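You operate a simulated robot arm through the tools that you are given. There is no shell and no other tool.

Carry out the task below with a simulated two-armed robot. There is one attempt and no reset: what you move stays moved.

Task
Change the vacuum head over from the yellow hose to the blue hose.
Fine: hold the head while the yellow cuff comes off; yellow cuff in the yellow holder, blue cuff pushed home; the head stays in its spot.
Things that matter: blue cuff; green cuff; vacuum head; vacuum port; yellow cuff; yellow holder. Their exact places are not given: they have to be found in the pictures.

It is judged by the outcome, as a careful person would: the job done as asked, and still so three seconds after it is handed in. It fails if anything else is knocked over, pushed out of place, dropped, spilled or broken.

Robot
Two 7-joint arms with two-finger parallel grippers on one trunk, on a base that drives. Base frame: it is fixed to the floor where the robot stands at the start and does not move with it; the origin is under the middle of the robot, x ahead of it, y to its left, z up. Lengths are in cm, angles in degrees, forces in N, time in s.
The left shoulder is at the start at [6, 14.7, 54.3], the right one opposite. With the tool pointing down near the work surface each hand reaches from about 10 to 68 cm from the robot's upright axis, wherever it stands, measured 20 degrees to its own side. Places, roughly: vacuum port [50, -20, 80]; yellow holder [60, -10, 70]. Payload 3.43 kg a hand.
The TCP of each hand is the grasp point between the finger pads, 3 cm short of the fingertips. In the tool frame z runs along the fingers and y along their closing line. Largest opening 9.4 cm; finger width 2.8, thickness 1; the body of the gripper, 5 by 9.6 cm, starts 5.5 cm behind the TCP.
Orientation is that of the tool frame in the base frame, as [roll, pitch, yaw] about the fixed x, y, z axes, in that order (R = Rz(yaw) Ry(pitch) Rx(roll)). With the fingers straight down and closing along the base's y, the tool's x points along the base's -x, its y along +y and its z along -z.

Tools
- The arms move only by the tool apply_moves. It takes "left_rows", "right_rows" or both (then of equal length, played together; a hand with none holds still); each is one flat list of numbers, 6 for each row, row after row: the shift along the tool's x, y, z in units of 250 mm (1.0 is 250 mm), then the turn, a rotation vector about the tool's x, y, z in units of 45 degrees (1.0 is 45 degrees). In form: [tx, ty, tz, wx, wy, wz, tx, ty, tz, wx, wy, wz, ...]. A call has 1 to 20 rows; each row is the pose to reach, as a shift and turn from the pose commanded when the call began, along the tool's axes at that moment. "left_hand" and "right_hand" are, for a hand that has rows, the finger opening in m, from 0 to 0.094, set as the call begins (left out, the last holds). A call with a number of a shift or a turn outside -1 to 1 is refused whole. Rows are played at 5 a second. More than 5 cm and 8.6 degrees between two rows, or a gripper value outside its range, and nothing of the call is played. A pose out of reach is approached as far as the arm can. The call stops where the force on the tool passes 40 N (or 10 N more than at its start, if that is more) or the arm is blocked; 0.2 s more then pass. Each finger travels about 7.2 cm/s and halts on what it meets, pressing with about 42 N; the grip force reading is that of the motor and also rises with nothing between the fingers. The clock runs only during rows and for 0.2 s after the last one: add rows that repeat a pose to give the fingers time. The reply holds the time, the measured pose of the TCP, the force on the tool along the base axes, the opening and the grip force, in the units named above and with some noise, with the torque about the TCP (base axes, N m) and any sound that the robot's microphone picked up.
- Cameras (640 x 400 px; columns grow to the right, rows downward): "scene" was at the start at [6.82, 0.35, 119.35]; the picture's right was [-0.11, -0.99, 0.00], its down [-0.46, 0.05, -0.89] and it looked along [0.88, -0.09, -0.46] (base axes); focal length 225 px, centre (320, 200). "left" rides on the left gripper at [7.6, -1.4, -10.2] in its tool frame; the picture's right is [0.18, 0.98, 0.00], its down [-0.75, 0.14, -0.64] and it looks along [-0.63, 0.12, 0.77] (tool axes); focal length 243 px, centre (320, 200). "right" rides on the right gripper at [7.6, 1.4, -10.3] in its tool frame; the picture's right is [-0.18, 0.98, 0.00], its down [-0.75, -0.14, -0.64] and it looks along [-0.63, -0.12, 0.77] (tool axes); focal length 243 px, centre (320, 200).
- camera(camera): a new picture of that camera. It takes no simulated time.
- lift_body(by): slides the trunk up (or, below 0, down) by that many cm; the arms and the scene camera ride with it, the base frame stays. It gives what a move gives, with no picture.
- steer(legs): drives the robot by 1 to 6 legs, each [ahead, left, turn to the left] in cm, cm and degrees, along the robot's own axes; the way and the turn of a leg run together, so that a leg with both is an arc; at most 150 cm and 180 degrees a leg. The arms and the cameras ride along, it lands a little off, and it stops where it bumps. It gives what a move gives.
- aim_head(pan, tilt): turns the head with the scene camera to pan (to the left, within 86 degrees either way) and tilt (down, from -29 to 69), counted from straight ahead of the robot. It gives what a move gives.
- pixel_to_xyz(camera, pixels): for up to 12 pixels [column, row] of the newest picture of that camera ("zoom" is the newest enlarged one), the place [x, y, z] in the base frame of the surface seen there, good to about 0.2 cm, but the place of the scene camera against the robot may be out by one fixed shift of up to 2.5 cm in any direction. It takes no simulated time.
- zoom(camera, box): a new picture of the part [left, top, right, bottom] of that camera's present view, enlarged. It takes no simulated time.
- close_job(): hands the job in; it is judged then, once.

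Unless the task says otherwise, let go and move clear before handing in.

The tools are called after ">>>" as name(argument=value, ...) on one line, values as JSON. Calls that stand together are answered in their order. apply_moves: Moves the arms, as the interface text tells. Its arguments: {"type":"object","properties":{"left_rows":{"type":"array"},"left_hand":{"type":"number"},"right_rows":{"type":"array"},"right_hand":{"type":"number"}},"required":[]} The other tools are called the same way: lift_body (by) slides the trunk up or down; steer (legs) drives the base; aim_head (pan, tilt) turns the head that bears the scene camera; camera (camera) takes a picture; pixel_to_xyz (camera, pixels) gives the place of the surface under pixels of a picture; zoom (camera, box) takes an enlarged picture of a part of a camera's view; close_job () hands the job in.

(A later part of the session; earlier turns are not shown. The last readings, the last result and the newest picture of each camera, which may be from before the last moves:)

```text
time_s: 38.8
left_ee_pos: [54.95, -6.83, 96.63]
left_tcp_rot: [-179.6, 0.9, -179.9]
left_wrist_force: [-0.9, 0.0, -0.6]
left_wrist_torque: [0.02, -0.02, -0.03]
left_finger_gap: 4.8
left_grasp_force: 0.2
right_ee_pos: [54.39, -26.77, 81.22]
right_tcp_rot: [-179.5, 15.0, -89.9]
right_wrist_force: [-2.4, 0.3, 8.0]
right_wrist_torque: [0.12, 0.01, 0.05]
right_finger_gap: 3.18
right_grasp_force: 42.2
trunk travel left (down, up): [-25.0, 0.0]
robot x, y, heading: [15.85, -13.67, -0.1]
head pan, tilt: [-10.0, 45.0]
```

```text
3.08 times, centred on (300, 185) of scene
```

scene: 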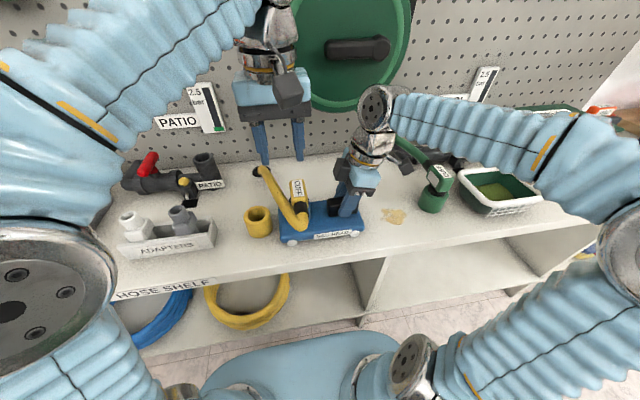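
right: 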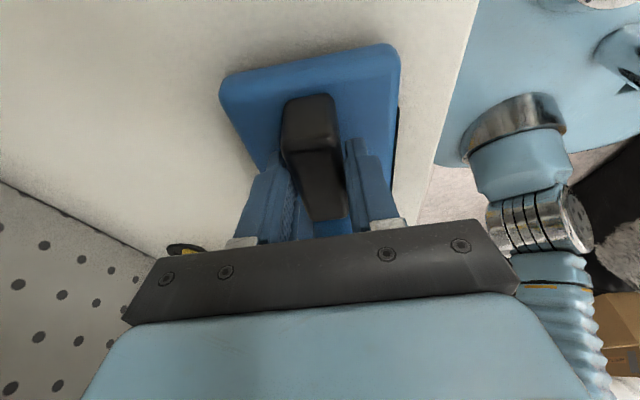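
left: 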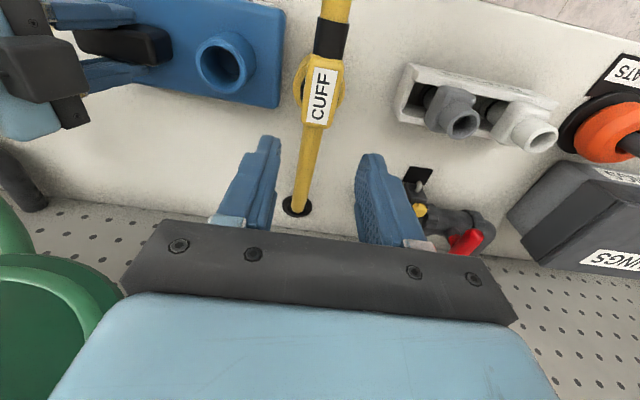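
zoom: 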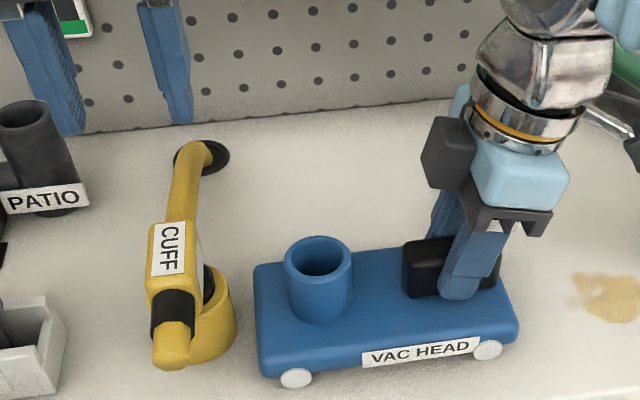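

Yellow cuff stands in its holder. Now releasing the head with the right hand, rising, and retracting both hands before driving left to the blue cuff.

>>> apply_moves(right_rows=[0, 0, 0, 0, 0, 0, 0, 0, 0, 0, 0, 0, -0.01, 0, -0.038, 0, 0, 0, -0.03, 0, -0.116, 0, 0, 0, -0.06, 0, -0.22, 0, 0, 0, -0.09, 0, -0.33, 0, 0, 0, -0.12, 0, -0.44, 0, 0, 0, -0.14, 0.12, -0.52, 0, 0, 0, -0.14, 0.26, -0.52, 0, 0, 0, -0.14, 0.4, -0.52, 0, 0, 0, -0.14, 0.48, -0.52, 0, 0, 0], right_hand=0.06, left_rows=[0, 0, 0, 0, 0, 0, 0, 0, 0, 0, 0, 0, 0.06, 0, 0, 0, 0, 0, 0.12, 0, 0, 0, 0, 0, 0.18, 0, 0, 0, 0, 0, 0.24, 0, 0, 0, 0, 0, 0.3, 0, 0, 0, 0, 0, 0.36, 0, 0, 0, 0, 0, 0.42, 0, 0, 0, 0, 0, 0.48, 0, 0, 0, 0, 0, 0.48, 0, 0, 0, 0, 0])

>>> aim_head(pan=15, tilt=40)

>>> camera(camera="scene")

>>> camera(camera="left")

```text
time_s: 41.2
left_ee_pos: [43.09, -7.06, 96.41]
left_tcp_rot: [-179.5, 1.1, -179.8]
left_wrist_force: [0.0, -0.4, -0.1]
left_wrist_torque: [0.02, 0.02, -0.01]
left_finger_gap: 4.78
left_grasp_force: 0.0
right_ee_pos: [42.25, -26.93, 94.51]
right_tcp_rot: [-179.5, 15.0, -90.0]
right_wrist_force: [-0.8, -0.5, 0.2]
right_wrist_torque: [-0.01, 0.0, -0.02]
right_finger_gap: 6.0
right_grasp_force: 0.1
trunk travel left (down, up): [-25.0, 0.0]
robot x, y, heading: [15.78, -13.91, 0.1]
head pan, tilt: [-10.0, 45.0]
```

```text
time_s: 42.0
left_ee_pos: [43.16, -7.12, 96.5]
left_tcp_rot: [-179.6, 1.0, -179.7]
left_wrist_force: [-0.1, 0.8, -0.1]
left_wrist_torque: [-0.01, -0.01, 0.02]
left_finger_gap: 4.78
left_grasp_force: 0.0
right_ee_pos: [42.23, -27.0, 94.4]
right_tcp_rot: [-179.5, 14.9, -89.9]
right_wrist_force: [-0.2, 0.3, -0.5]
right_wrist_torque: [-0.01, -0.01, 0.03]
right_finger_gap: 6.02
right_grasp_force: 0.1
trunk travel left (down, up): [-25.0, 0.0]
robot x, y, heading: [15.56, -13.74, -0.2]
head pan, tilt: [15.0, 40.0]
```

```text
taken
```

scene: 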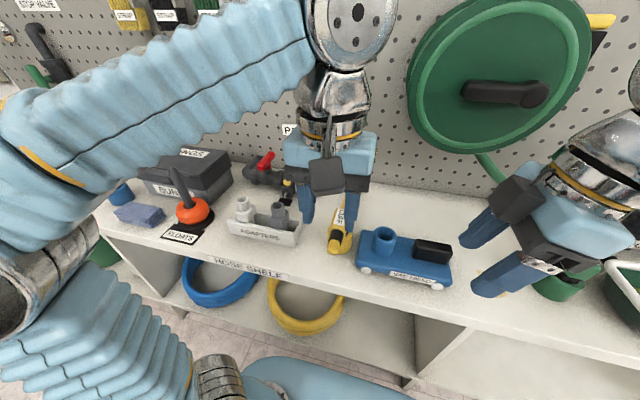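

```text
taken
```

left: 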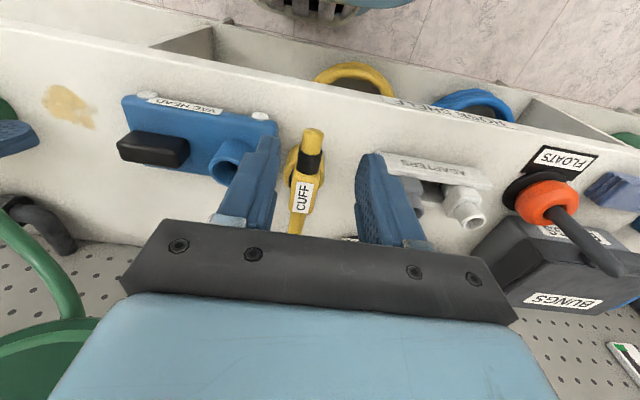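

>>> pixel_to_xyz(camera="scene", pixels=[[172, 170], [266, 158], [190, 152], [150, 168], [225, 160], [445, 250], [385, 232], [362, 238], [430, 285], [120, 192], [240, 205], [288, 190]])

>>> pixel_to_xyz(camera="left", pixels=[[122, 142], [185, 160], [130, 100], [275, 125], [312, 188], [300, 205], [600, 245], [580, 270], [560, 190], [620, 265], [470, 205], [618, 190]])

```text
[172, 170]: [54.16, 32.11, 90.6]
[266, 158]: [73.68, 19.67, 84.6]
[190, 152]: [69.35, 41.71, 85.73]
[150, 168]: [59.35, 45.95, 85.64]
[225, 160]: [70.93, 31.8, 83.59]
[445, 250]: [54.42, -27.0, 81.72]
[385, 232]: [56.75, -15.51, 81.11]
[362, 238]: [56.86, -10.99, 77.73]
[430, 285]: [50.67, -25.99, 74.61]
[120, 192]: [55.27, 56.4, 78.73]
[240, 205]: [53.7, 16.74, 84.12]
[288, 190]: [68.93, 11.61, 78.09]
```

```text
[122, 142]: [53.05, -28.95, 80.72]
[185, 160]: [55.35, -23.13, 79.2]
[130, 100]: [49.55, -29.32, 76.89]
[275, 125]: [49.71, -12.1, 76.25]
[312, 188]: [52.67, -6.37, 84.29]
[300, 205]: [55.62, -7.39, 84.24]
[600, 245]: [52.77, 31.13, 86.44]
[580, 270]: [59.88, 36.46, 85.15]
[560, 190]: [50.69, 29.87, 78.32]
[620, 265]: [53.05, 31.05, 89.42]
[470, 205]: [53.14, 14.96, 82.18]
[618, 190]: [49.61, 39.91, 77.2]
```

The head and yellow cuff are exactly where they should be. Driving 56 cm left toward the blue cuff.

>>> steer(legs=[[0, 56, 0]])

>>> aim_head(pan=10, tilt=45)

>>> camera(camera="scene")

>>> camera(camera="left")

```text
time_s: 45.3
left_ee_pos: [43.43, 49.49, 96.41]
left_tcp_rot: [-179.7, 1.1, 179.9]
left_wrist_force: [0.3, -0.4, -0.1]
left_wrist_torque: [-0.02, 0.02, -0.01]
left_finger_gap: 4.81
left_grasp_force: 0.1
right_ee_pos: [42.22, 29.72, 94.46]
right_tcp_rot: [-179.5, 15.1, -90.2]
right_wrist_force: [-0.9, 0.3, 0.6]
right_wrist_torque: [-0.01, 0.0, -0.01]
right_finger_gap: 6.0
right_grasp_force: 0.0
trunk travel left (down, up): [-25.0, 0.0]
robot x, y, heading: [16.23, 42.96, -0.3]
head pan, tilt: [15.0, 40.0]
```

```text
time_s: 46.0
left_ee_pos: [43.55, 49.53, 96.29]
left_tcp_rot: [-179.6, 1.1, 179.9]
left_wrist_force: [-0.4, -0.3, 0.1]
left_wrist_torque: [0.0, 0.01, -0.01]
left_finger_gap: 4.78
left_grasp_force: 0.0
right_ee_pos: [42.31, 29.68, 94.52]
right_tcp_rot: [-179.5, 15.0, -90.2]
right_wrist_force: [-0.2, 0.8, 0.5]
right_wrist_torque: [0.03, 0.03, -0.03]
right_finger_gap: 6.0
right_grasp_force: 0.0
trunk travel left (down, up): [-25.0, 0.0]
robot x, y, heading: [15.98, 43.15, -0.2]
head pan, tilt: [10.0, 45.0]
```

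```text
taken
```

scene: 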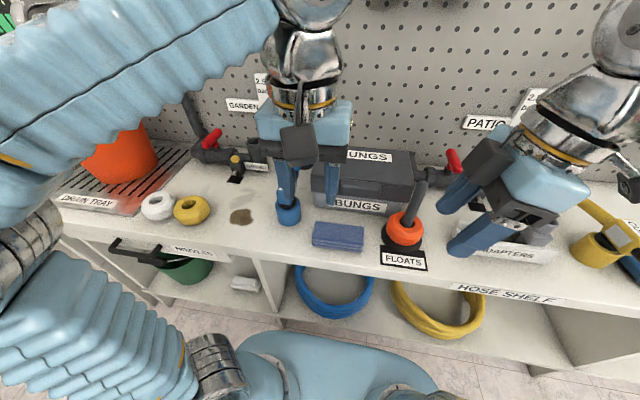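

```text
taken
```

left: 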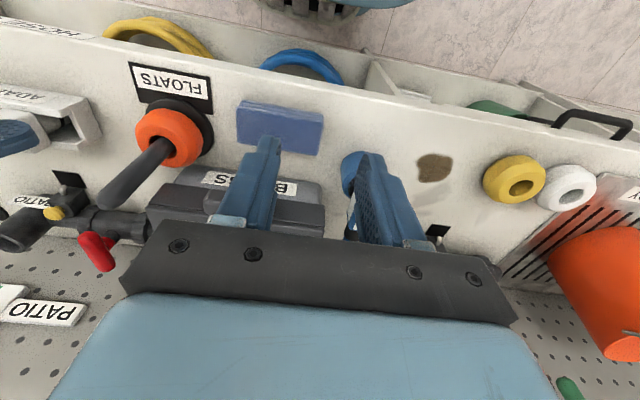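

Now moving the left hand so the blue cuff is centred in its camera.

>>> apply_moves(left_rows=[-0.04, 0.08, 0, 0, 0, 0, -0.08, 0.16, 0, 0, 0, 0, -0.12, 0.24, 0, 0, 0, 0, -0.18, 0.3, 0, 0, 0, 0, -0.24, 0.3, 0, 0, 0, 0, -0.24, 0.3, 0, 0, 0, 0])

>>> camera(camera="left")

>>> zoom(camera="left", box=[240, 60, 420, 220])

```text
time_s: 47.4
left_ee_pos: [49.56, 57.11, 96.5]
left_tcp_rot: [-179.7, 0.9, 179.9]
left_wrist_force: [0.0, 0.1, -0.8]
left_wrist_torque: [-0.02, -0.02, -0.01]
left_finger_gap: 4.81
left_grasp_force: 0.0
right_ee_pos: [42.41, 29.73, 94.4]
right_tcp_rot: [-179.5, 15.0, -90.3]
right_wrist_force: [0.0, -0.6, 0.0]
right_wrist_torque: [0.04, 0.0, -0.01]
right_finger_gap: 5.99
right_grasp_force: 0.1
trunk travel left (down, up): [-25.0, 0.0]
robot x, y, heading: [16.04, 43.31, -0.5]
head pan, tilt: [10.0, 45.0]
```

```text
taken
```

left: 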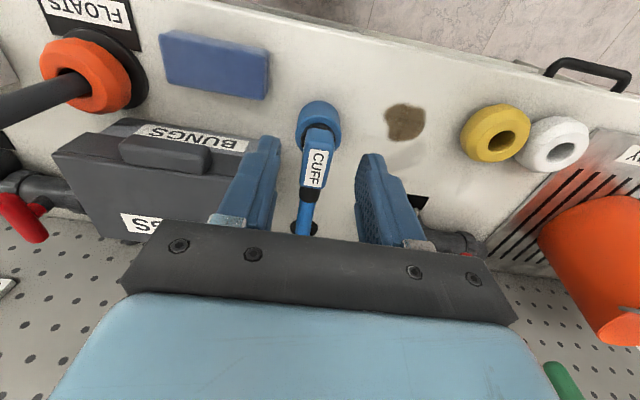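

```text
2.50 times, centred on (330, 140) of left
```

zoom: 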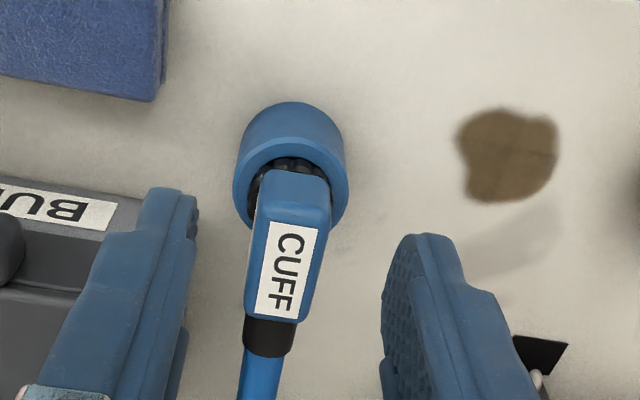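

>>> pixel_to_xyz(camera="zoom", pixels=[[265, 178], [322, 185], [250, 310], [305, 312], [290, 250], [285, 180], [240, 190], [344, 195], [290, 148], [245, 210], [335, 215], [270, 380]])

>>> pixel_to_xyz(camera="zoom", pixels=[[238, 175], [255, 155], [320, 150], [340, 170], [265, 172], [310, 165], [256, 220], [330, 205], [272, 335], [95, 250], [150, 90], [265, 200]])

```text
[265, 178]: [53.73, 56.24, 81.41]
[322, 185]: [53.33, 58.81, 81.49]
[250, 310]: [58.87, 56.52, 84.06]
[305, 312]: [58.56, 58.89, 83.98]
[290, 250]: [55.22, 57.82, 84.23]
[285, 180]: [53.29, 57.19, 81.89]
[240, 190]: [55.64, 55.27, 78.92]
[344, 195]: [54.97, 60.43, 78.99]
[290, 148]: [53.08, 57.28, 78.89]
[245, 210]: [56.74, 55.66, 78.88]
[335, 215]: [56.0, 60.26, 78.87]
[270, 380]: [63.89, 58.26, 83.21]
```

```text
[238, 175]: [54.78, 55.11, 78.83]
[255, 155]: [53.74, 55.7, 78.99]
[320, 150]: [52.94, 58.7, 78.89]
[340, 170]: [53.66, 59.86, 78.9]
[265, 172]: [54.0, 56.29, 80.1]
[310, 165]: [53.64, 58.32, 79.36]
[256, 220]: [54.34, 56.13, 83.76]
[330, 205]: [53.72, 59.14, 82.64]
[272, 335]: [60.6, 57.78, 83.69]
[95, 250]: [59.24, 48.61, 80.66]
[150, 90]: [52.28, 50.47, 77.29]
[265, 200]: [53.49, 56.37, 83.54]
```

Blue cuff: top z 84.2, aligned with x, centre y≈57.7; holder/plug axis ≈ (55.2, 57.75). Moving the left hand above it.

>>> apply_moves(left_rows=[-0.06, 0.006, 0.05, 0, 0, 0, -0.12, 0.012, 0.1, 0, 0, 0, -0.18, 0.018, 0.16, 0, 0, 0, -0.226, 0.024, 0.22, 0, 0, 0, -0.226, 0.024, 0.28, 0, 0, 0, -0.226, 0.024, 0.3, 0, 0, 0, -0.226, 0.024, 0.3, 0, 0, 0], left_hand=0.042)

>>> zoom(camera="left", box=[230, 60, 430, 240])

>>> zoom(camera="scene", box=[220, 90, 400, 250])

```text
time_s: 49.0
left_ee_pos: [55.3, 57.53, 88.88]
left_tcp_rot: [-179.6, 1.1, 179.9]
left_wrist_force: [0.4, 0.0, 0.3]
left_wrist_torque: [0.01, -0.02, 0.04]
left_finger_gap: 4.22
left_grasp_force: 0.0
right_ee_pos: [42.28, 29.69, 94.37]
right_tcp_rot: [-179.4, 15.0, -90.2]
right_wrist_force: [-0.2, 0.2, 0.4]
right_wrist_torque: [0.06, 0.03, 0.01]
right_finger_gap: 6.0
right_grasp_force: 0.0
trunk travel left (down, up): [-25.0, 0.0]
robot x, y, heading: [16.06, 43.12, -0.5]
head pan, tilt: [10.0, 45.0]
```

```text
2.22 times, centred on (330, 150) of left
```

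zoom: 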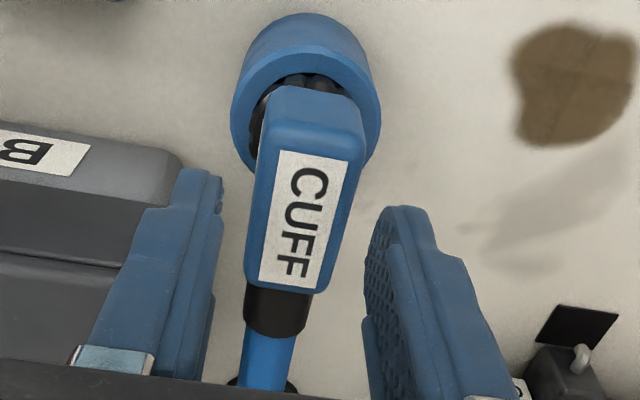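

```text
2.50 times, centred on (310, 170) of scene
```

zoom: 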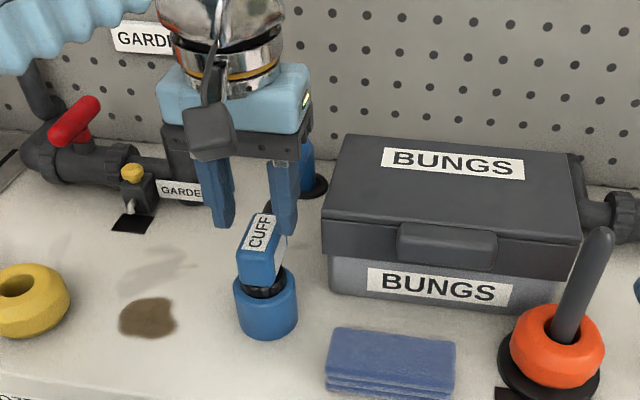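

>>> zoom(camera="left", box=[230, 60, 430, 240])

>>> pixel_to_xyz(camera="zoom", pixels=[[178, 160], [165, 170], [268, 100], [358, 110], [250, 280], [315, 285], [262, 170], [350, 170], [215, 250], [370, 260], [360, 140], [265, 130]])

```text
2.22 times, centred on (330, 150) of left
```

zoom: 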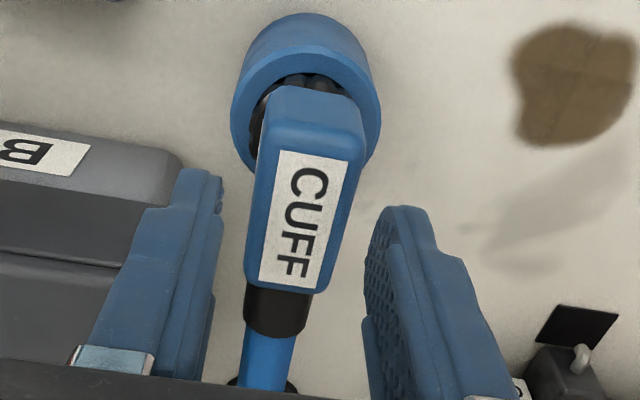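

```text
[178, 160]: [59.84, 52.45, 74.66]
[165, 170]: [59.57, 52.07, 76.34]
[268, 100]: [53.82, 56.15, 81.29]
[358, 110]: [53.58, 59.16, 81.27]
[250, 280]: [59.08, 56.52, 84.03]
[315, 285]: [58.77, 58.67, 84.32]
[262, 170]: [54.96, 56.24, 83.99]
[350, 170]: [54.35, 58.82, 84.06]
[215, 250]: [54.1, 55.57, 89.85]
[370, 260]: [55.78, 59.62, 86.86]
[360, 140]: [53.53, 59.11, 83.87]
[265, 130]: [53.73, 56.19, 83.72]
```

Well centred (cuff y 56.2–59.1). Descending to z≈84.6.

>>> apply_moves(left_rows=[0, 0.003, 0.04, 0, 0, 0, 0, 0.003, 0.08, 0, 0, 0, 0, 0.003, 0.11, 0, 0, 0, 0, 0.003, 0.14, 0, 0, 0, 0, 0.003, 0.168, 0, 0, 0, 0, 0.003, 0.168, 0, 0, 0])

>>> zoom(camera="left", box=[230, 60, 430, 240])

```text
time_s: 50.4
left_ee_pos: [55.31, 57.6, 84.84]
left_tcp_rot: [-179.7, 1.1, 179.9]
left_wrist_force: [0.3, -0.3, 0.0]
left_wrist_torque: [0.0, 0.01, -0.01]
left_finger_gap: 4.18
left_grasp_force: 0.1
right_ee_pos: [42.32, 29.64, 94.52]
right_tcp_rot: [-179.5, 15.0, -90.2]
right_wrist_force: [-0.3, 1.0, -0.3]
right_wrist_torque: [0.03, 0.0, 0.01]
right_finger_gap: 6.0
right_grasp_force: 0.0
trunk travel left (down, up): [-25.0, 0.0]
robot x, y, heading: [16.05, 42.72, -0.5]
head pan, tilt: [10.0, 45.0]
```

```text
2.22 times, centred on (330, 150) of left
```

zoom: 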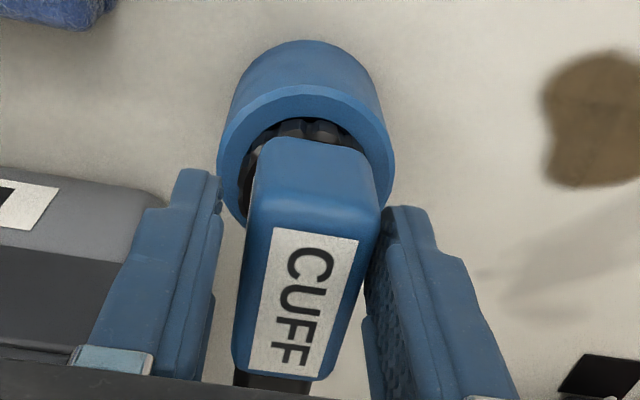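

>>> apply_moves(left_rows=[0, 0.003, 0.01, 0, 0, 0, 0, 0.003, 0.01, 0, 0, 0])

>>> apply_moves(left_rows=[0, 0, 0, 0, 0, 0, 0, 0, 0, 0, 0, 0, 0, 0, 0, 0, 0, 0], left_hand=0.0)

>>> zoom(camera="left", box=[230, 60, 430, 240])

```text
time_s: 51.0
left_ee_pos: [55.23, 57.62, 84.46]
left_tcp_rot: [-179.5, 1.0, 180.0]
left_wrist_force: [0.3, 0.2, -0.2]
left_wrist_torque: [0.01, 0.0, -0.02]
left_finger_gap: 4.2
left_grasp_force: 0.0
right_ee_pos: [42.42, 29.6, 94.53]
right_tcp_rot: [-179.5, 15.0, -90.1]
right_wrist_force: [0.0, 0.3, 0.6]
right_wrist_torque: [0.01, -0.03, -0.04]
right_finger_gap: 5.99
right_grasp_force: 0.0
trunk travel left (down, up): [-25.0, 0.0]
robot x, y, heading: [16.19, 43.27, -0.3]
head pan, tilt: [10.0, 45.0]
```

```text
time_s: 51.8
left_ee_pos: [55.29, 57.59, 84.52]
left_tcp_rot: [-179.5, 1.0, 179.8]
left_wrist_force: [-0.1, 1.3, 0.0]
left_wrist_torque: [-0.04, 0.01, 0.0]
left_finger_gap: 3.54
left_grasp_force: 41.8
right_ee_pos: [42.25, 29.66, 94.52]
right_tcp_rot: [-179.5, 14.9, -90.2]
right_wrist_force: [-0.2, 0.2, 0.3]
right_wrist_torque: [-0.01, -0.01, 0.03]
right_finger_gap: 6.0
right_grasp_force: 0.1
trunk travel left (down, up): [-25.0, 0.0]
robot x, y, heading: [15.88, 42.63, -0.4]
head pan, tilt: [10.0, 45.0]
```

```text
2.22 times, centred on (330, 150) of left
```

zoom: 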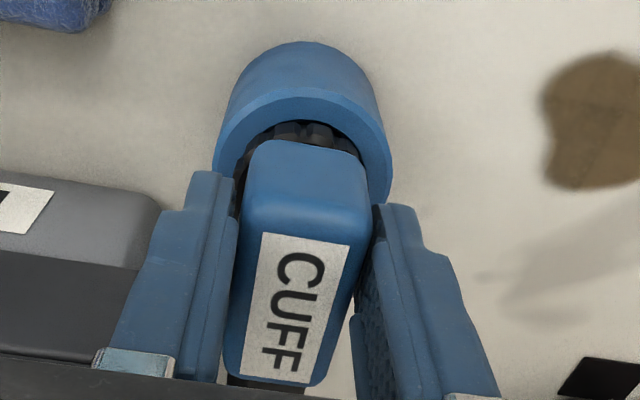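

Blue cuff gripped (gap 3.54, 41.8 N) without side load. Lifting slowly and checking that the holder stays.

>>> apply_moves(left_rows=[0, 0, -0.012, 0, 0, 0, 0, 0, -0.024, 0, 0, 0, 0, 0, -0.04, 0, 0, 0, 0, 0, -0.06, 0, 0, 0, 0, 0, -0.08, 0, 0, 0, 0, 0, -0.1, 0, 0, 0])

>>> zoom(camera="left", box=[230, 60, 430, 240])

>>> zoom(camera="scene", box=[220, 90, 400, 250])

```text
time_s: 53.2
left_ee_pos: [55.28, 57.8, 87.12]
left_tcp_rot: [-179.6, 1.0, 179.8]
left_wrist_force: [-0.7, -0.4, -0.9]
left_wrist_torque: [0.02, 0.02, 0.02]
left_finger_gap: 3.55
left_grasp_force: 41.6
right_ee_pos: [42.26, 29.61, 94.52]
right_tcp_rot: [-179.4, 14.9, -90.2]
right_wrist_force: [-0.1, 1.1, 0.3]
right_wrist_torque: [0.02, -0.05, 0.02]
right_finger_gap: 6.03
right_grasp_force: 0.0
trunk travel left (down, up): [-25.0, 0.0]
robot x, y, heading: [16.16, 43.24, -0.3]
head pan, tilt: [10.0, 45.0]
```

```text
2.22 times, centred on (330, 150) of left
```

zoom: 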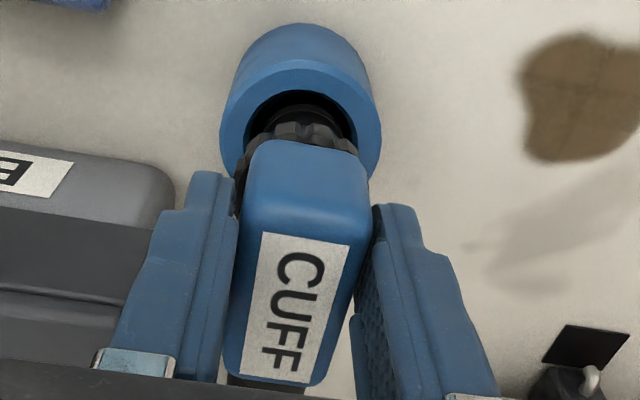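

```text
2.50 times, centred on (310, 170) of scene
```

zoom: 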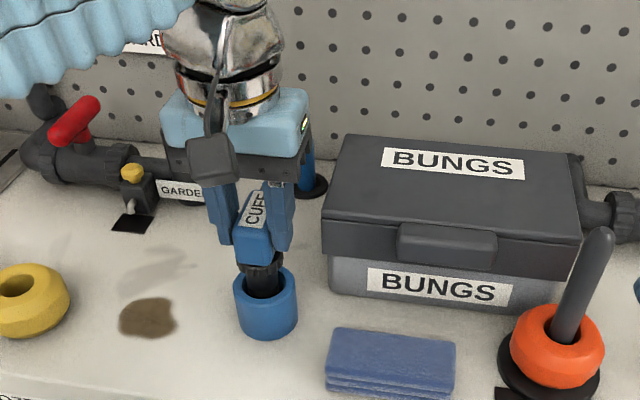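

Holder stays put while the plug comes out. Lifting clear, then retracting toward the robot for the drive.

>>> apply_moves(left_rows=[0, 0, -0.04, 0, 0, 0, 0, 0, -0.09, 0, 0, 0, 0, 0, -0.14, 0, 0, 0, 0, 0, -0.19, 0, 0, 0, 0, 0, -0.24, 0, 0, 0, 0, 0, -0.3, 0, 0, 0, 0, 0, -0.36, 0, 0, 0, 0.05, 0, -0.38, 0, 0, 0, 0.1, 0, -0.4, 0, 0, 0, 0.17, 0, -0.42, 0, 0, 0, 0.24, 0, -0.44, 0, 0, 0, 0.31, 0, -0.46, 0, 0, 0, 0.38, 0, -0.47, 0, 0, 0, 0.44, 0, -0.47, 0, 0, 0, 0.44, 0, -0.47, 0, 0, 0])

>>> camera(camera="scene")

>>> camera(camera="left")

```text
time_s: 56.4
left_ee_pos: [44.01, 57.76, 98.79]
left_tcp_rot: [-179.5, 0.9, 180.0]
left_wrist_force: [0.1, 0.1, -2.0]
left_wrist_torque: [-0.01, -0.02, 0.03]
left_finger_gap: 3.1
left_grasp_force: 42.1
right_ee_pos: [42.35, 29.65, 94.44]
right_tcp_rot: [-179.5, 14.9, -90.2]
right_wrist_force: [0.5, 0.8, -0.4]
right_wrist_torque: [-0.01, -0.01, 0.0]
right_finger_gap: 6.0
right_grasp_force: 0.1
trunk travel left (down, up): [-25.0, 0.0]
robot x, y, heading: [16.13, 42.79, -0.5]
head pan, tilt: [10.0, 45.0]
```

```text
taken
```

scene: 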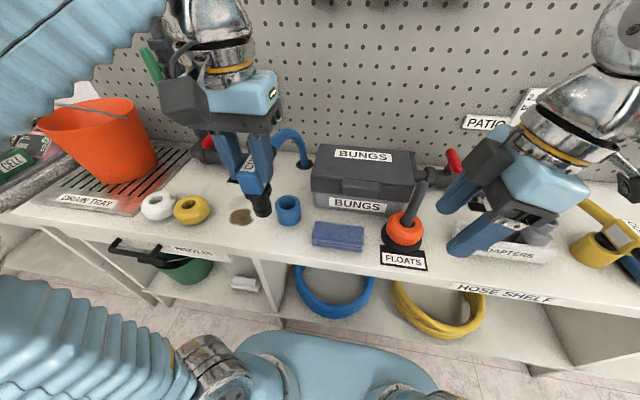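

```text
taken
```

left: 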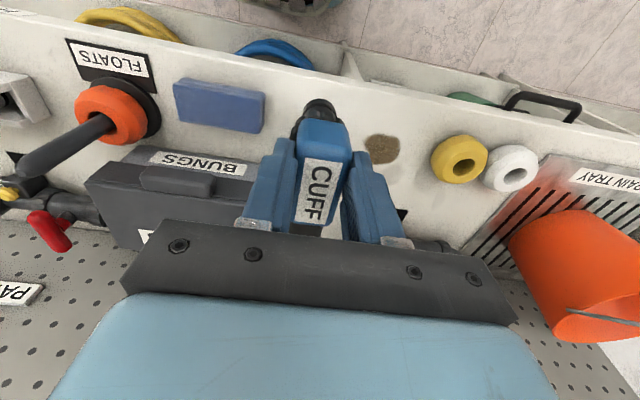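

The gap shrank from 3.54 to 3.1, so the cuff may have shifted in the grip; checking closely.

>>> zoom(camera="left", box=[230, 80, 410, 250])

>>> zoom(camera="scene", box=[190, 80, 320, 230])

```text
2.35 times, centred on (320, 165) of left
```

zoom: 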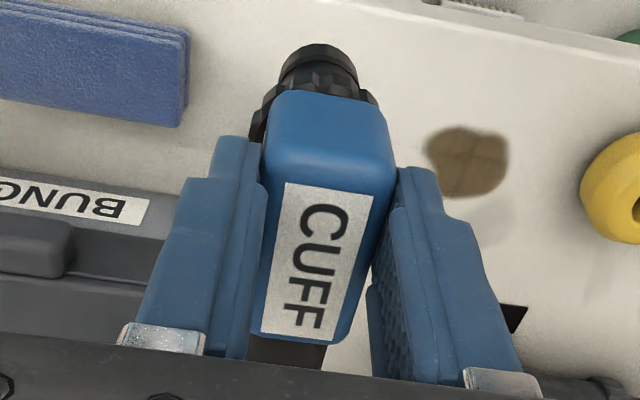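

```text
2.67 times, centred on (255, 155) of scene
```

zoom: 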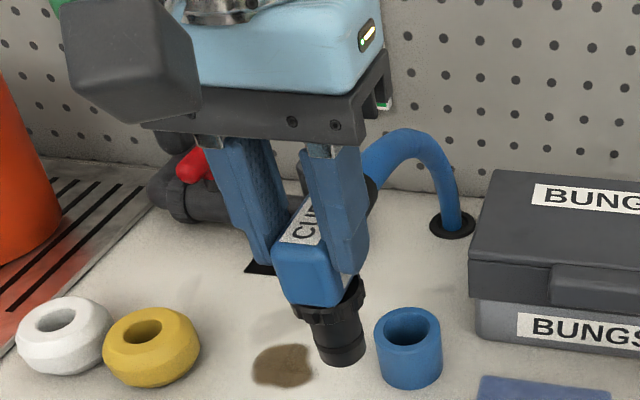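

>>> pixel_to_xyz(camera="left", pixels=[[312, 160], [335, 163], [306, 215], [325, 216], [305, 125], [340, 128], [318, 190], [307, 180], [330, 190], [318, 107], [312, 120], [332, 122]])

>>> pixel_to_xyz(camera="zoom", pixels=[[340, 362], [318, 345], [366, 352], [325, 310], [360, 295], [335, 330], [300, 270], [345, 290]])

```text
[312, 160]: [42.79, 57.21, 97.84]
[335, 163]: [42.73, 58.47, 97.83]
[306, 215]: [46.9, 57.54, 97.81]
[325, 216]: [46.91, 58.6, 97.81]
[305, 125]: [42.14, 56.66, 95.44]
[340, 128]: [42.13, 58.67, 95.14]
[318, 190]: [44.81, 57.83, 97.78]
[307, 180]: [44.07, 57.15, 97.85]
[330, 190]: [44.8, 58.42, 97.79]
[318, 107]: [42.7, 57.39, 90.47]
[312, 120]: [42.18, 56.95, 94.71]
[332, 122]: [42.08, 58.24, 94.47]
```

```text
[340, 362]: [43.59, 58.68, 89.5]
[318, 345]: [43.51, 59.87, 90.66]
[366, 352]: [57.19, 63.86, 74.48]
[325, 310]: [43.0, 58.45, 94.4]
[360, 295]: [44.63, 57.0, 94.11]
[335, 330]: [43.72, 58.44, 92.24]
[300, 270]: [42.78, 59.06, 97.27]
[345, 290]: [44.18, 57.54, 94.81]
```

The cuff is level and now sits flush on the flat part of the grip (top 1.0 cm below TCP, plug axis still under the TCP). Driving right in steps, watching the hose and force.

>>> steer(legs=[[0, -25, 0]])

>>> camera(camera="scene")

>>> camera(camera="left")

```text
time_s: 58.2
left_ee_pos: [43.8, 33.26, 98.78]
left_tcp_rot: [-179.6, 1.0, -179.8]
left_wrist_force: [0.3, -0.1, -1.7]
left_wrist_torque: [0.02, 0.03, 0.0]
left_finger_gap: 3.11
left_grasp_force: 41.8
right_ee_pos: [42.35, 4.96, 94.47]
right_tcp_rot: [-179.5, 15.0, -89.8]
right_wrist_force: [0.0, 0.1, 0.0]
right_wrist_torque: [0.0, -0.02, -0.02]
right_finger_gap: 6.01
right_grasp_force: 0.0
trunk travel left (down, up): [-25.0, 0.0]
robot x, y, heading: [15.74, 17.96, 0.0]
head pan, tilt: [10.0, 45.0]
```

```text
taken
```

scene: 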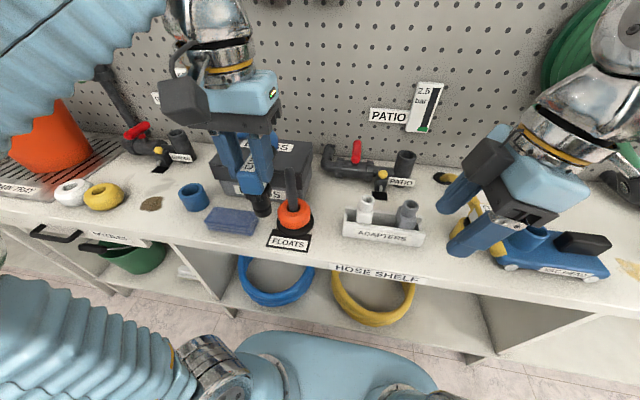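

```text
taken
```

left: 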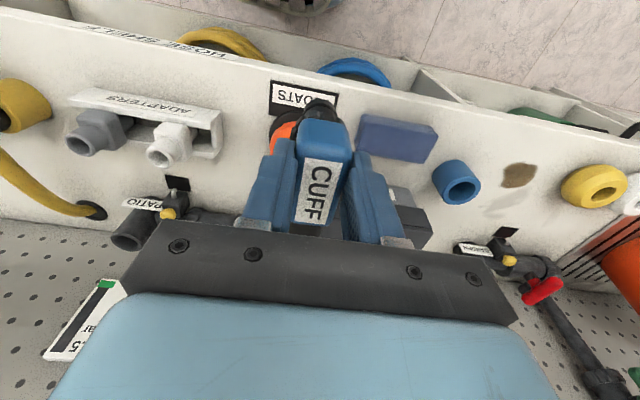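

No load and nothing disturbed. Continuing right 31 cm.

>>> steer(legs=[[0, -31.5, 0]])

>>> camera(camera="scene")

>>> camera(camera="left")

>>> camera(camera="right")

```text
time_s: 60.2
left_ee_pos: [43.89, 2.5, 98.79]
left_tcp_rot: [-179.6, 1.1, 180.0]
left_wrist_force: [-0.2, -0.2, -1.4]
left_wrist_torque: [-0.01, 0.01, 0.01]
left_finger_gap: 3.11
left_grasp_force: 41.7
right_ee_pos: [42.19, -25.74, 94.35]
right_tcp_rot: [-179.5, 15.0, -90.0]
right_wrist_force: [0.0, -0.4, -0.2]
right_wrist_torque: [-0.01, 0.02, -0.04]
right_finger_gap: 6.0
right_grasp_force: 0.0
trunk travel left (down, up): [-25.0, 0.0]
robot x, y, heading: [15.95, -12.4, -0.2]
head pan, tilt: [10.0, 45.0]
```

```text
taken
```

scene: 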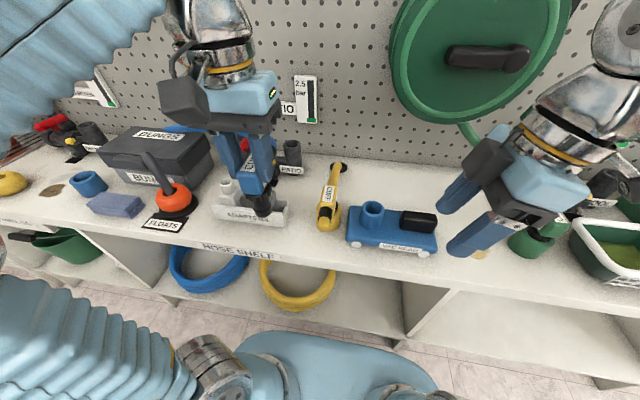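

```text
taken
```

left: 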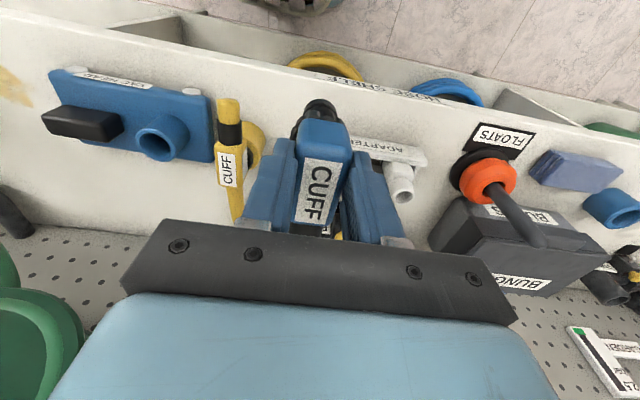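

```text
taken
```

right: 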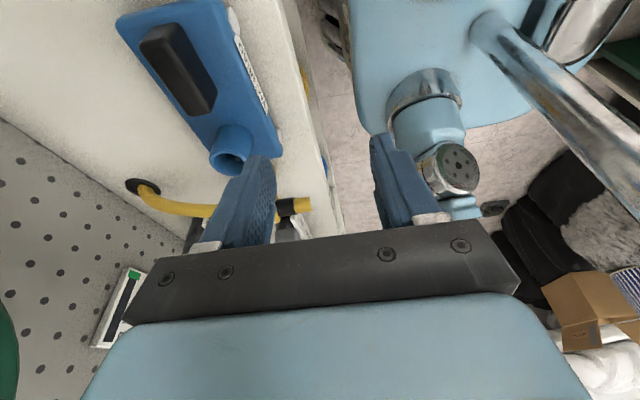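

Everything is undisturbed. A small 3 cm more to the right for reach, then I'll re-grip the head with the right hand for the insertion.

>>> steer(legs=[[0, -3, 0]])

>>> camera(camera="left")

>>> pixel_to_xyz(camera="left", pixels=[[60, 115], [120, 130], [140, 120], [160, 150], [185, 130]])

>>> zoom(camera="left", box=[40, 50, 280, 220])

```text
time_s: 61.1
left_ee_pos: [43.79, -0.55, 98.61]
left_tcp_rot: [-179.5, 1.1, -179.9]
left_wrist_force: [0.7, 0.3, -0.1]
left_wrist_torque: [0.01, 0.03, -0.03]
left_finger_gap: 3.11
left_grasp_force: 42.5
right_ee_pos: [42.29, -28.77, 94.28]
right_tcp_rot: [-179.6, 14.9, -90.1]
right_wrist_force: [-0.3, -0.3, 0.3]
right_wrist_torque: [-0.02, 0.04, -0.02]
right_finger_gap: 6.03
right_grasp_force: 0.2
trunk travel left (down, up): [-25.0, 0.0]
robot x, y, heading: [15.81, -15.29, -0.2]
head pan, tilt: [10.0, 45.0]
```

```text
taken
```

left: 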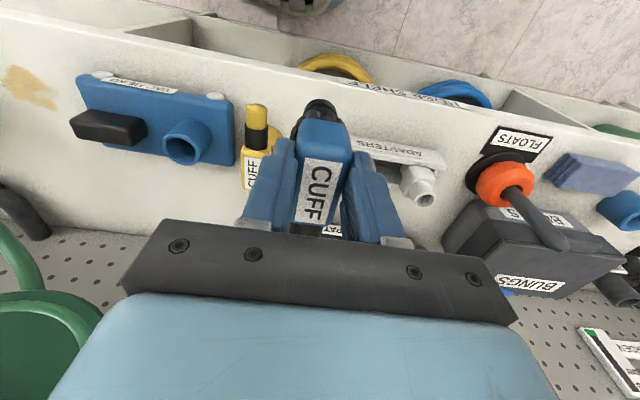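

```text
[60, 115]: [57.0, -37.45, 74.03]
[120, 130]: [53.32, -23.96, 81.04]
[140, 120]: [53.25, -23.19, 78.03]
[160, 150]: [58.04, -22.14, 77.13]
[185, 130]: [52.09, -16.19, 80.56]
```

```text
2.35 times, centred on (160, 135) of left
```

zoom: 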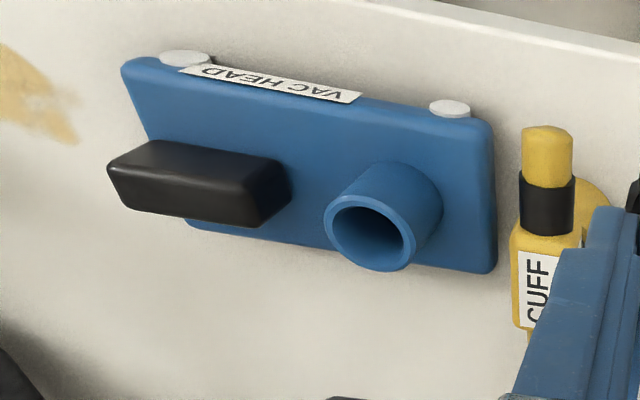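

>>> apply_moves(right_rows=[-0.015, -0.1, 0.004, 0, 0, 0, -0.03, -0.2, 0.008, 0, 0, 0, -0.045, -0.3, 0.012, 0, 0, 0, -0.06, -0.4, 0.016, 0, 0, 0, -0.077, -0.482, 0.021, 0, 0, 0, -0.053, -0.482, 0.11, 0, 0, 0, -0.03, -0.482, 0.2, 0, 0, 0, -0.006, -0.482, 0.29, 0, 0, 0, 0.017, -0.482, 0.373, 0, 0, 0, 0.017, -0.482, 0.373, 0, 0, 0])

>>> zoom(camera="right", box=[190, 30, 446, 250])

```text
time_s: 63.3
left_ee_pos: [43.78, -0.48, 98.68]
left_tcp_rot: [-179.6, 1.0, -180.0]
left_wrist_force: [0.4, -0.1, -0.5]
left_wrist_torque: [0.03, -0.01, 0.0]
left_finger_gap: 3.13
left_grasp_force: 41.5
right_ee_pos: [54.31, -26.8, 85.5]
right_tcp_rot: [-179.5, 15.0, -90.1]
right_wrist_force: [0.3, 0.3, 0.0]
right_wrist_torque: [-0.01, -0.03, -0.01]
right_finger_gap: 5.95
right_grasp_force: 0.1
trunk travel left (down, up): [-25.0, 0.0]
robot x, y, heading: [15.64, -15.56, -0.2]
head pan, tilt: [10.0, 45.0]
```

```text
1.82 times, centred on (318, 140) of right
```

zoom: 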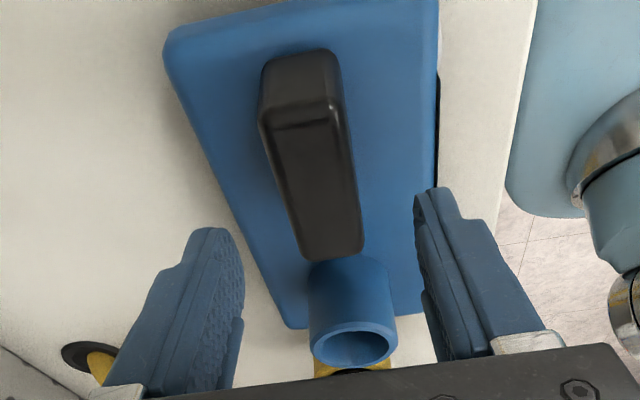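

Aligned as before. Descending and gripping the block.

>>> apply_moves(right_rows=[0.015, 0, 0.055, 0, 0, 0, 0.03, 0, 0.11, 0, 0, 0, 0.0445, 0, 0.166, 0, 0, 0, 0.0445, 0, 0.166, 0, 0, 0])

>>> apply_moves(right_rows=[0, 0, 0, 0, 0, 0, 0, 0, 0, 0, 0, 0, 0, 0, 0, 0, 0, 0, 0, 0, 0, 0, 0, 0], right_hand=0.0)

>>> zoom(camera="left", box=[40, 50, 280, 220])

```text
time_s: 64.3
left_ee_pos: [43.86, -0.56, 98.78]
left_tcp_rot: [-179.6, 1.1, -180.0]
left_wrist_force: [-0.1, 0.5, -0.8]
left_wrist_torque: [0.0, 0.03, 0.02]
left_finger_gap: 3.13
left_grasp_force: 42.4
right_ee_pos: [54.41, -26.74, 81.04]
right_tcp_rot: [-179.4, 15.0, -90.1]
right_wrist_force: [0.2, 0.1, -0.5]
right_wrist_torque: [0.03, 0.01, -0.01]
right_finger_gap: 5.99
right_grasp_force: 0.1
trunk travel left (down, up): [-25.0, 0.0]
robot x, y, heading: [15.57, -15.72, -0.1]
head pan, tilt: [10.0, 45.0]
```

```text
time_s: 65.3
left_ee_pos: [43.79, -0.55, 98.66]
left_tcp_rot: [-179.5, 1.0, 180.0]
left_wrist_force: [1.0, 0.2, -2.4]
left_wrist_torque: [0.01, -0.01, 0.01]
left_finger_gap: 3.11
left_grasp_force: 42.4
right_ee_pos: [54.3, -26.75, 80.97]
right_tcp_rot: [-179.5, 15.0, -90.1]
right_wrist_force: [-0.5, 0.9, -0.4]
right_wrist_torque: [-0.01, -0.01, 0.04]
right_finger_gap: 3.2
right_grasp_force: 42.5
trunk travel left (down, up): [-25.0, 0.0]
robot x, y, heading: [16.12, -15.44, -0.2]
head pan, tilt: [10.0, 45.0]
```

```text
2.35 times, centred on (160, 135) of left
```

zoom: 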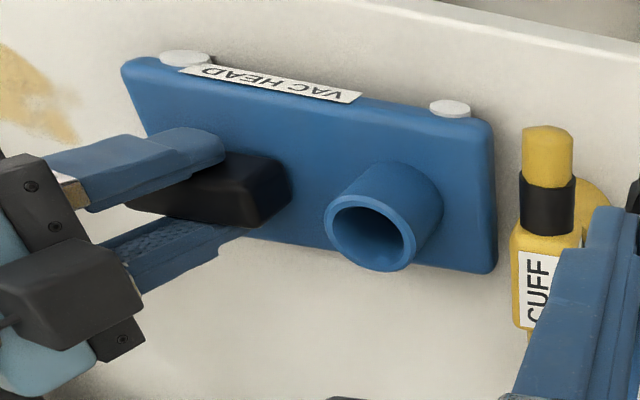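

Measuring the port rim once more before bringing in the blue cuff.

>>> pixel_to_xyz(camera="zoom", pixels=[[330, 230], [345, 252], [368, 265], [395, 265], [410, 245], [407, 222], [392, 203], [368, 197], [345, 203], [332, 215]])

>>> apply_moves(left_rows=[0, -0.1, 0, 0, 0, 0, 0, -0.2, 0, 0, 0, 0, 0, -0.3, 0, 0, 0, 0, 0, -0.4, 0, 0, 0, 0, 0, -0.5, 0, 0, 0, 0, 0, -0.6, 0, 0, 0, 0, 0, -0.645, 0, 0, 0, 0, 0, -0.645, 0, 0, 0, 0])

>>> camera(camera="left")

>>> camera(camera="scene")

```text
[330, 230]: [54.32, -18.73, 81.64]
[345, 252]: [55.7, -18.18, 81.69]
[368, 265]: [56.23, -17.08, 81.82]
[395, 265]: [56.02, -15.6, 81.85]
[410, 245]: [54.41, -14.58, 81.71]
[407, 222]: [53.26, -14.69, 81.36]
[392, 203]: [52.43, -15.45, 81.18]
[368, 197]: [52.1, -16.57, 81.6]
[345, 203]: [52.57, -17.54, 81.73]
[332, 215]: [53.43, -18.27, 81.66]
```

```text
time_s: 67.1
left_ee_pos: [43.83, -16.74, 99.01]
left_tcp_rot: [-179.7, 1.0, 180.0]
left_wrist_force: [0.0, 0.2, -1.0]
left_wrist_torque: [-0.01, -0.02, 0.0]
left_finger_gap: 3.08
left_grasp_force: 42.6
right_ee_pos: [54.35, -26.71, 81.12]
right_tcp_rot: [-179.5, 15.0, -90.0]
right_wrist_force: [0.5, 0.1, -0.3]
right_wrist_torque: [-0.07, 0.0, 0.01]
right_finger_gap: 3.21
right_grasp_force: 42.2
trunk travel left (down, up): [-25.0, 0.0]
robot x, y, heading: [15.72, -15.79, -0.6]
head pan, tilt: [10.0, 45.0]
```

```text
taken
```

left: 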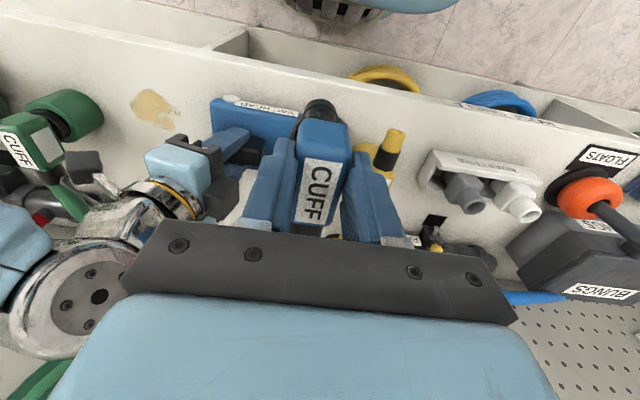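

```text
taken
```

scene: 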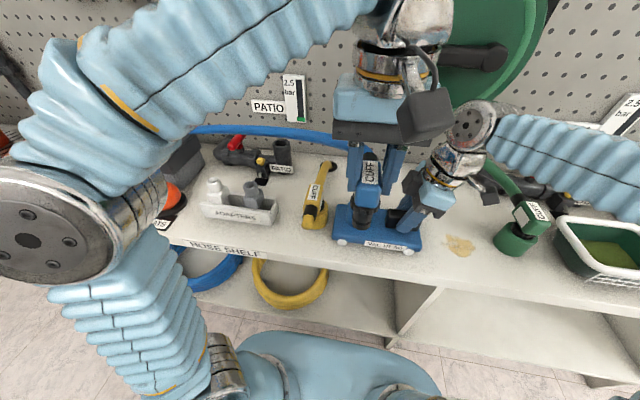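

Port still centred at (54.3, −16.6). Moving the blue cuff forward over the port.

>>> apply_moves(left_rows=[-0.07, 0.004, 0.02, 0, 0, 0, -0.14, 0.004, 0.045, 0, 0, 0, -0.21, 0.004, 0.07, 0, 0, 0, -0.28, 0.004, 0.09, 0, 0, 0, -0.35, 0.004, 0.11, 0, 0, 0, -0.418, 0.004, 0.136, 0, 0, 0, -0.418, 0.004, 0.136, 0, 0, 0])

>>> aim_head(pan=-5, tilt=42)

>>> camera(camera="left")

>>> camera(camera="scene")

>>> camera(camera="right")

```text
time_s: 68.7
left_ee_pos: [54.21, -16.61, 95.8]
left_tcp_rot: [-179.6, 1.0, 180.0]
left_wrist_force: [-0.5, 0.3, -1.8]
left_wrist_torque: [0.03, 0.01, 0.05]
left_finger_gap: 3.14
left_grasp_force: 42.1
right_ee_pos: [54.52, -26.88, 81.12]
right_tcp_rot: [-179.6, 15.0, -90.1]
right_wrist_force: [0.6, 0.5, -0.1]
right_wrist_torque: [0.0, 0.02, 0.0]
right_finger_gap: 3.19
right_grasp_force: 42.2
trunk travel left (down, up): [-25.0, 0.0]
robot x, y, heading: [16.26, -15.73, -0.1]
head pan, tilt: [10.0, 45.0]
```

```text
time_s: 69.5
left_ee_pos: [54.05, -16.58, 95.68]
left_tcp_rot: [-179.7, 0.9, -180.0]
left_wrist_force: [0.0, -0.2, -1.0]
left_wrist_torque: [-0.02, 0.03, 0.01]
left_finger_gap: 3.12
left_grasp_force: 41.8
right_ee_pos: [54.43, -26.73, 81.08]
right_tcp_rot: [-179.5, 14.9, -90.0]
right_wrist_force: [0.1, -0.1, -0.5]
right_wrist_torque: [-0.01, 0.01, 0.04]
right_finger_gap: 3.2
right_grasp_force: 41.5
trunk travel left (down, up): [-25.0, 0.0]
robot x, y, heading: [15.97, -15.29, -0.1]
head pan, tilt: [-5.0, 42.0]
```

```text
taken
```

left: 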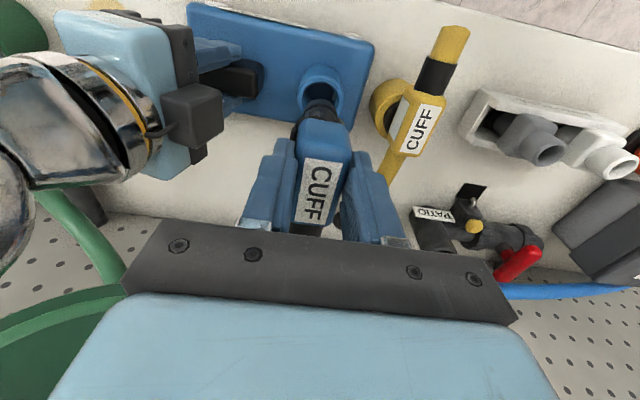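

```text
taken
```

scene: 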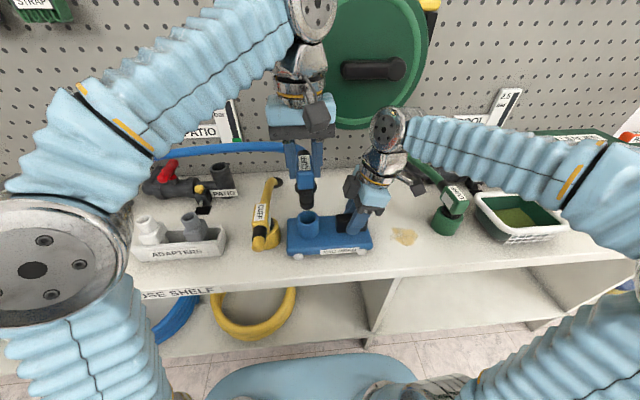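

```text
taken
```

right: 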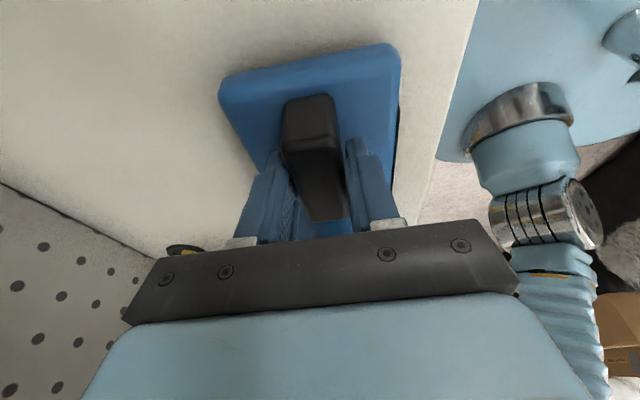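

>>> zoom(camera="scene", box=[270, 130, 350, 260])

>>> zoom(camera="left", box=[260, 50, 380, 160])

```text
3.08 times, centred on (310, 195) of scene
```

zoom: 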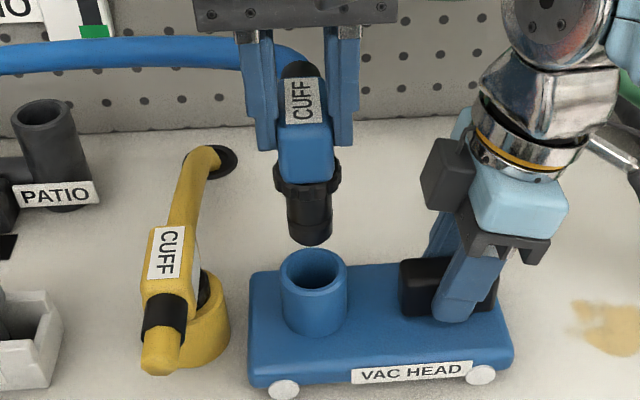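

```text
3.64 times, centred on (320, 105) of left
```

zoom: 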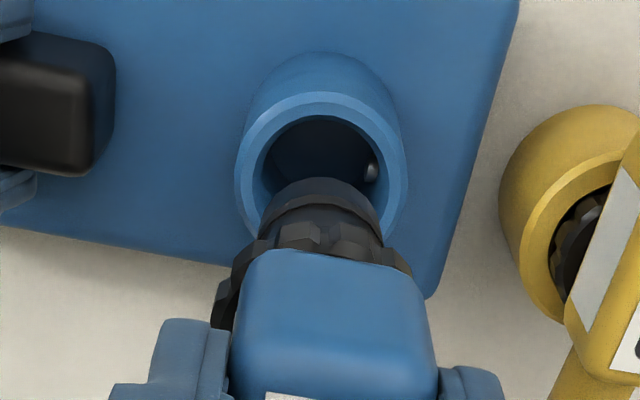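

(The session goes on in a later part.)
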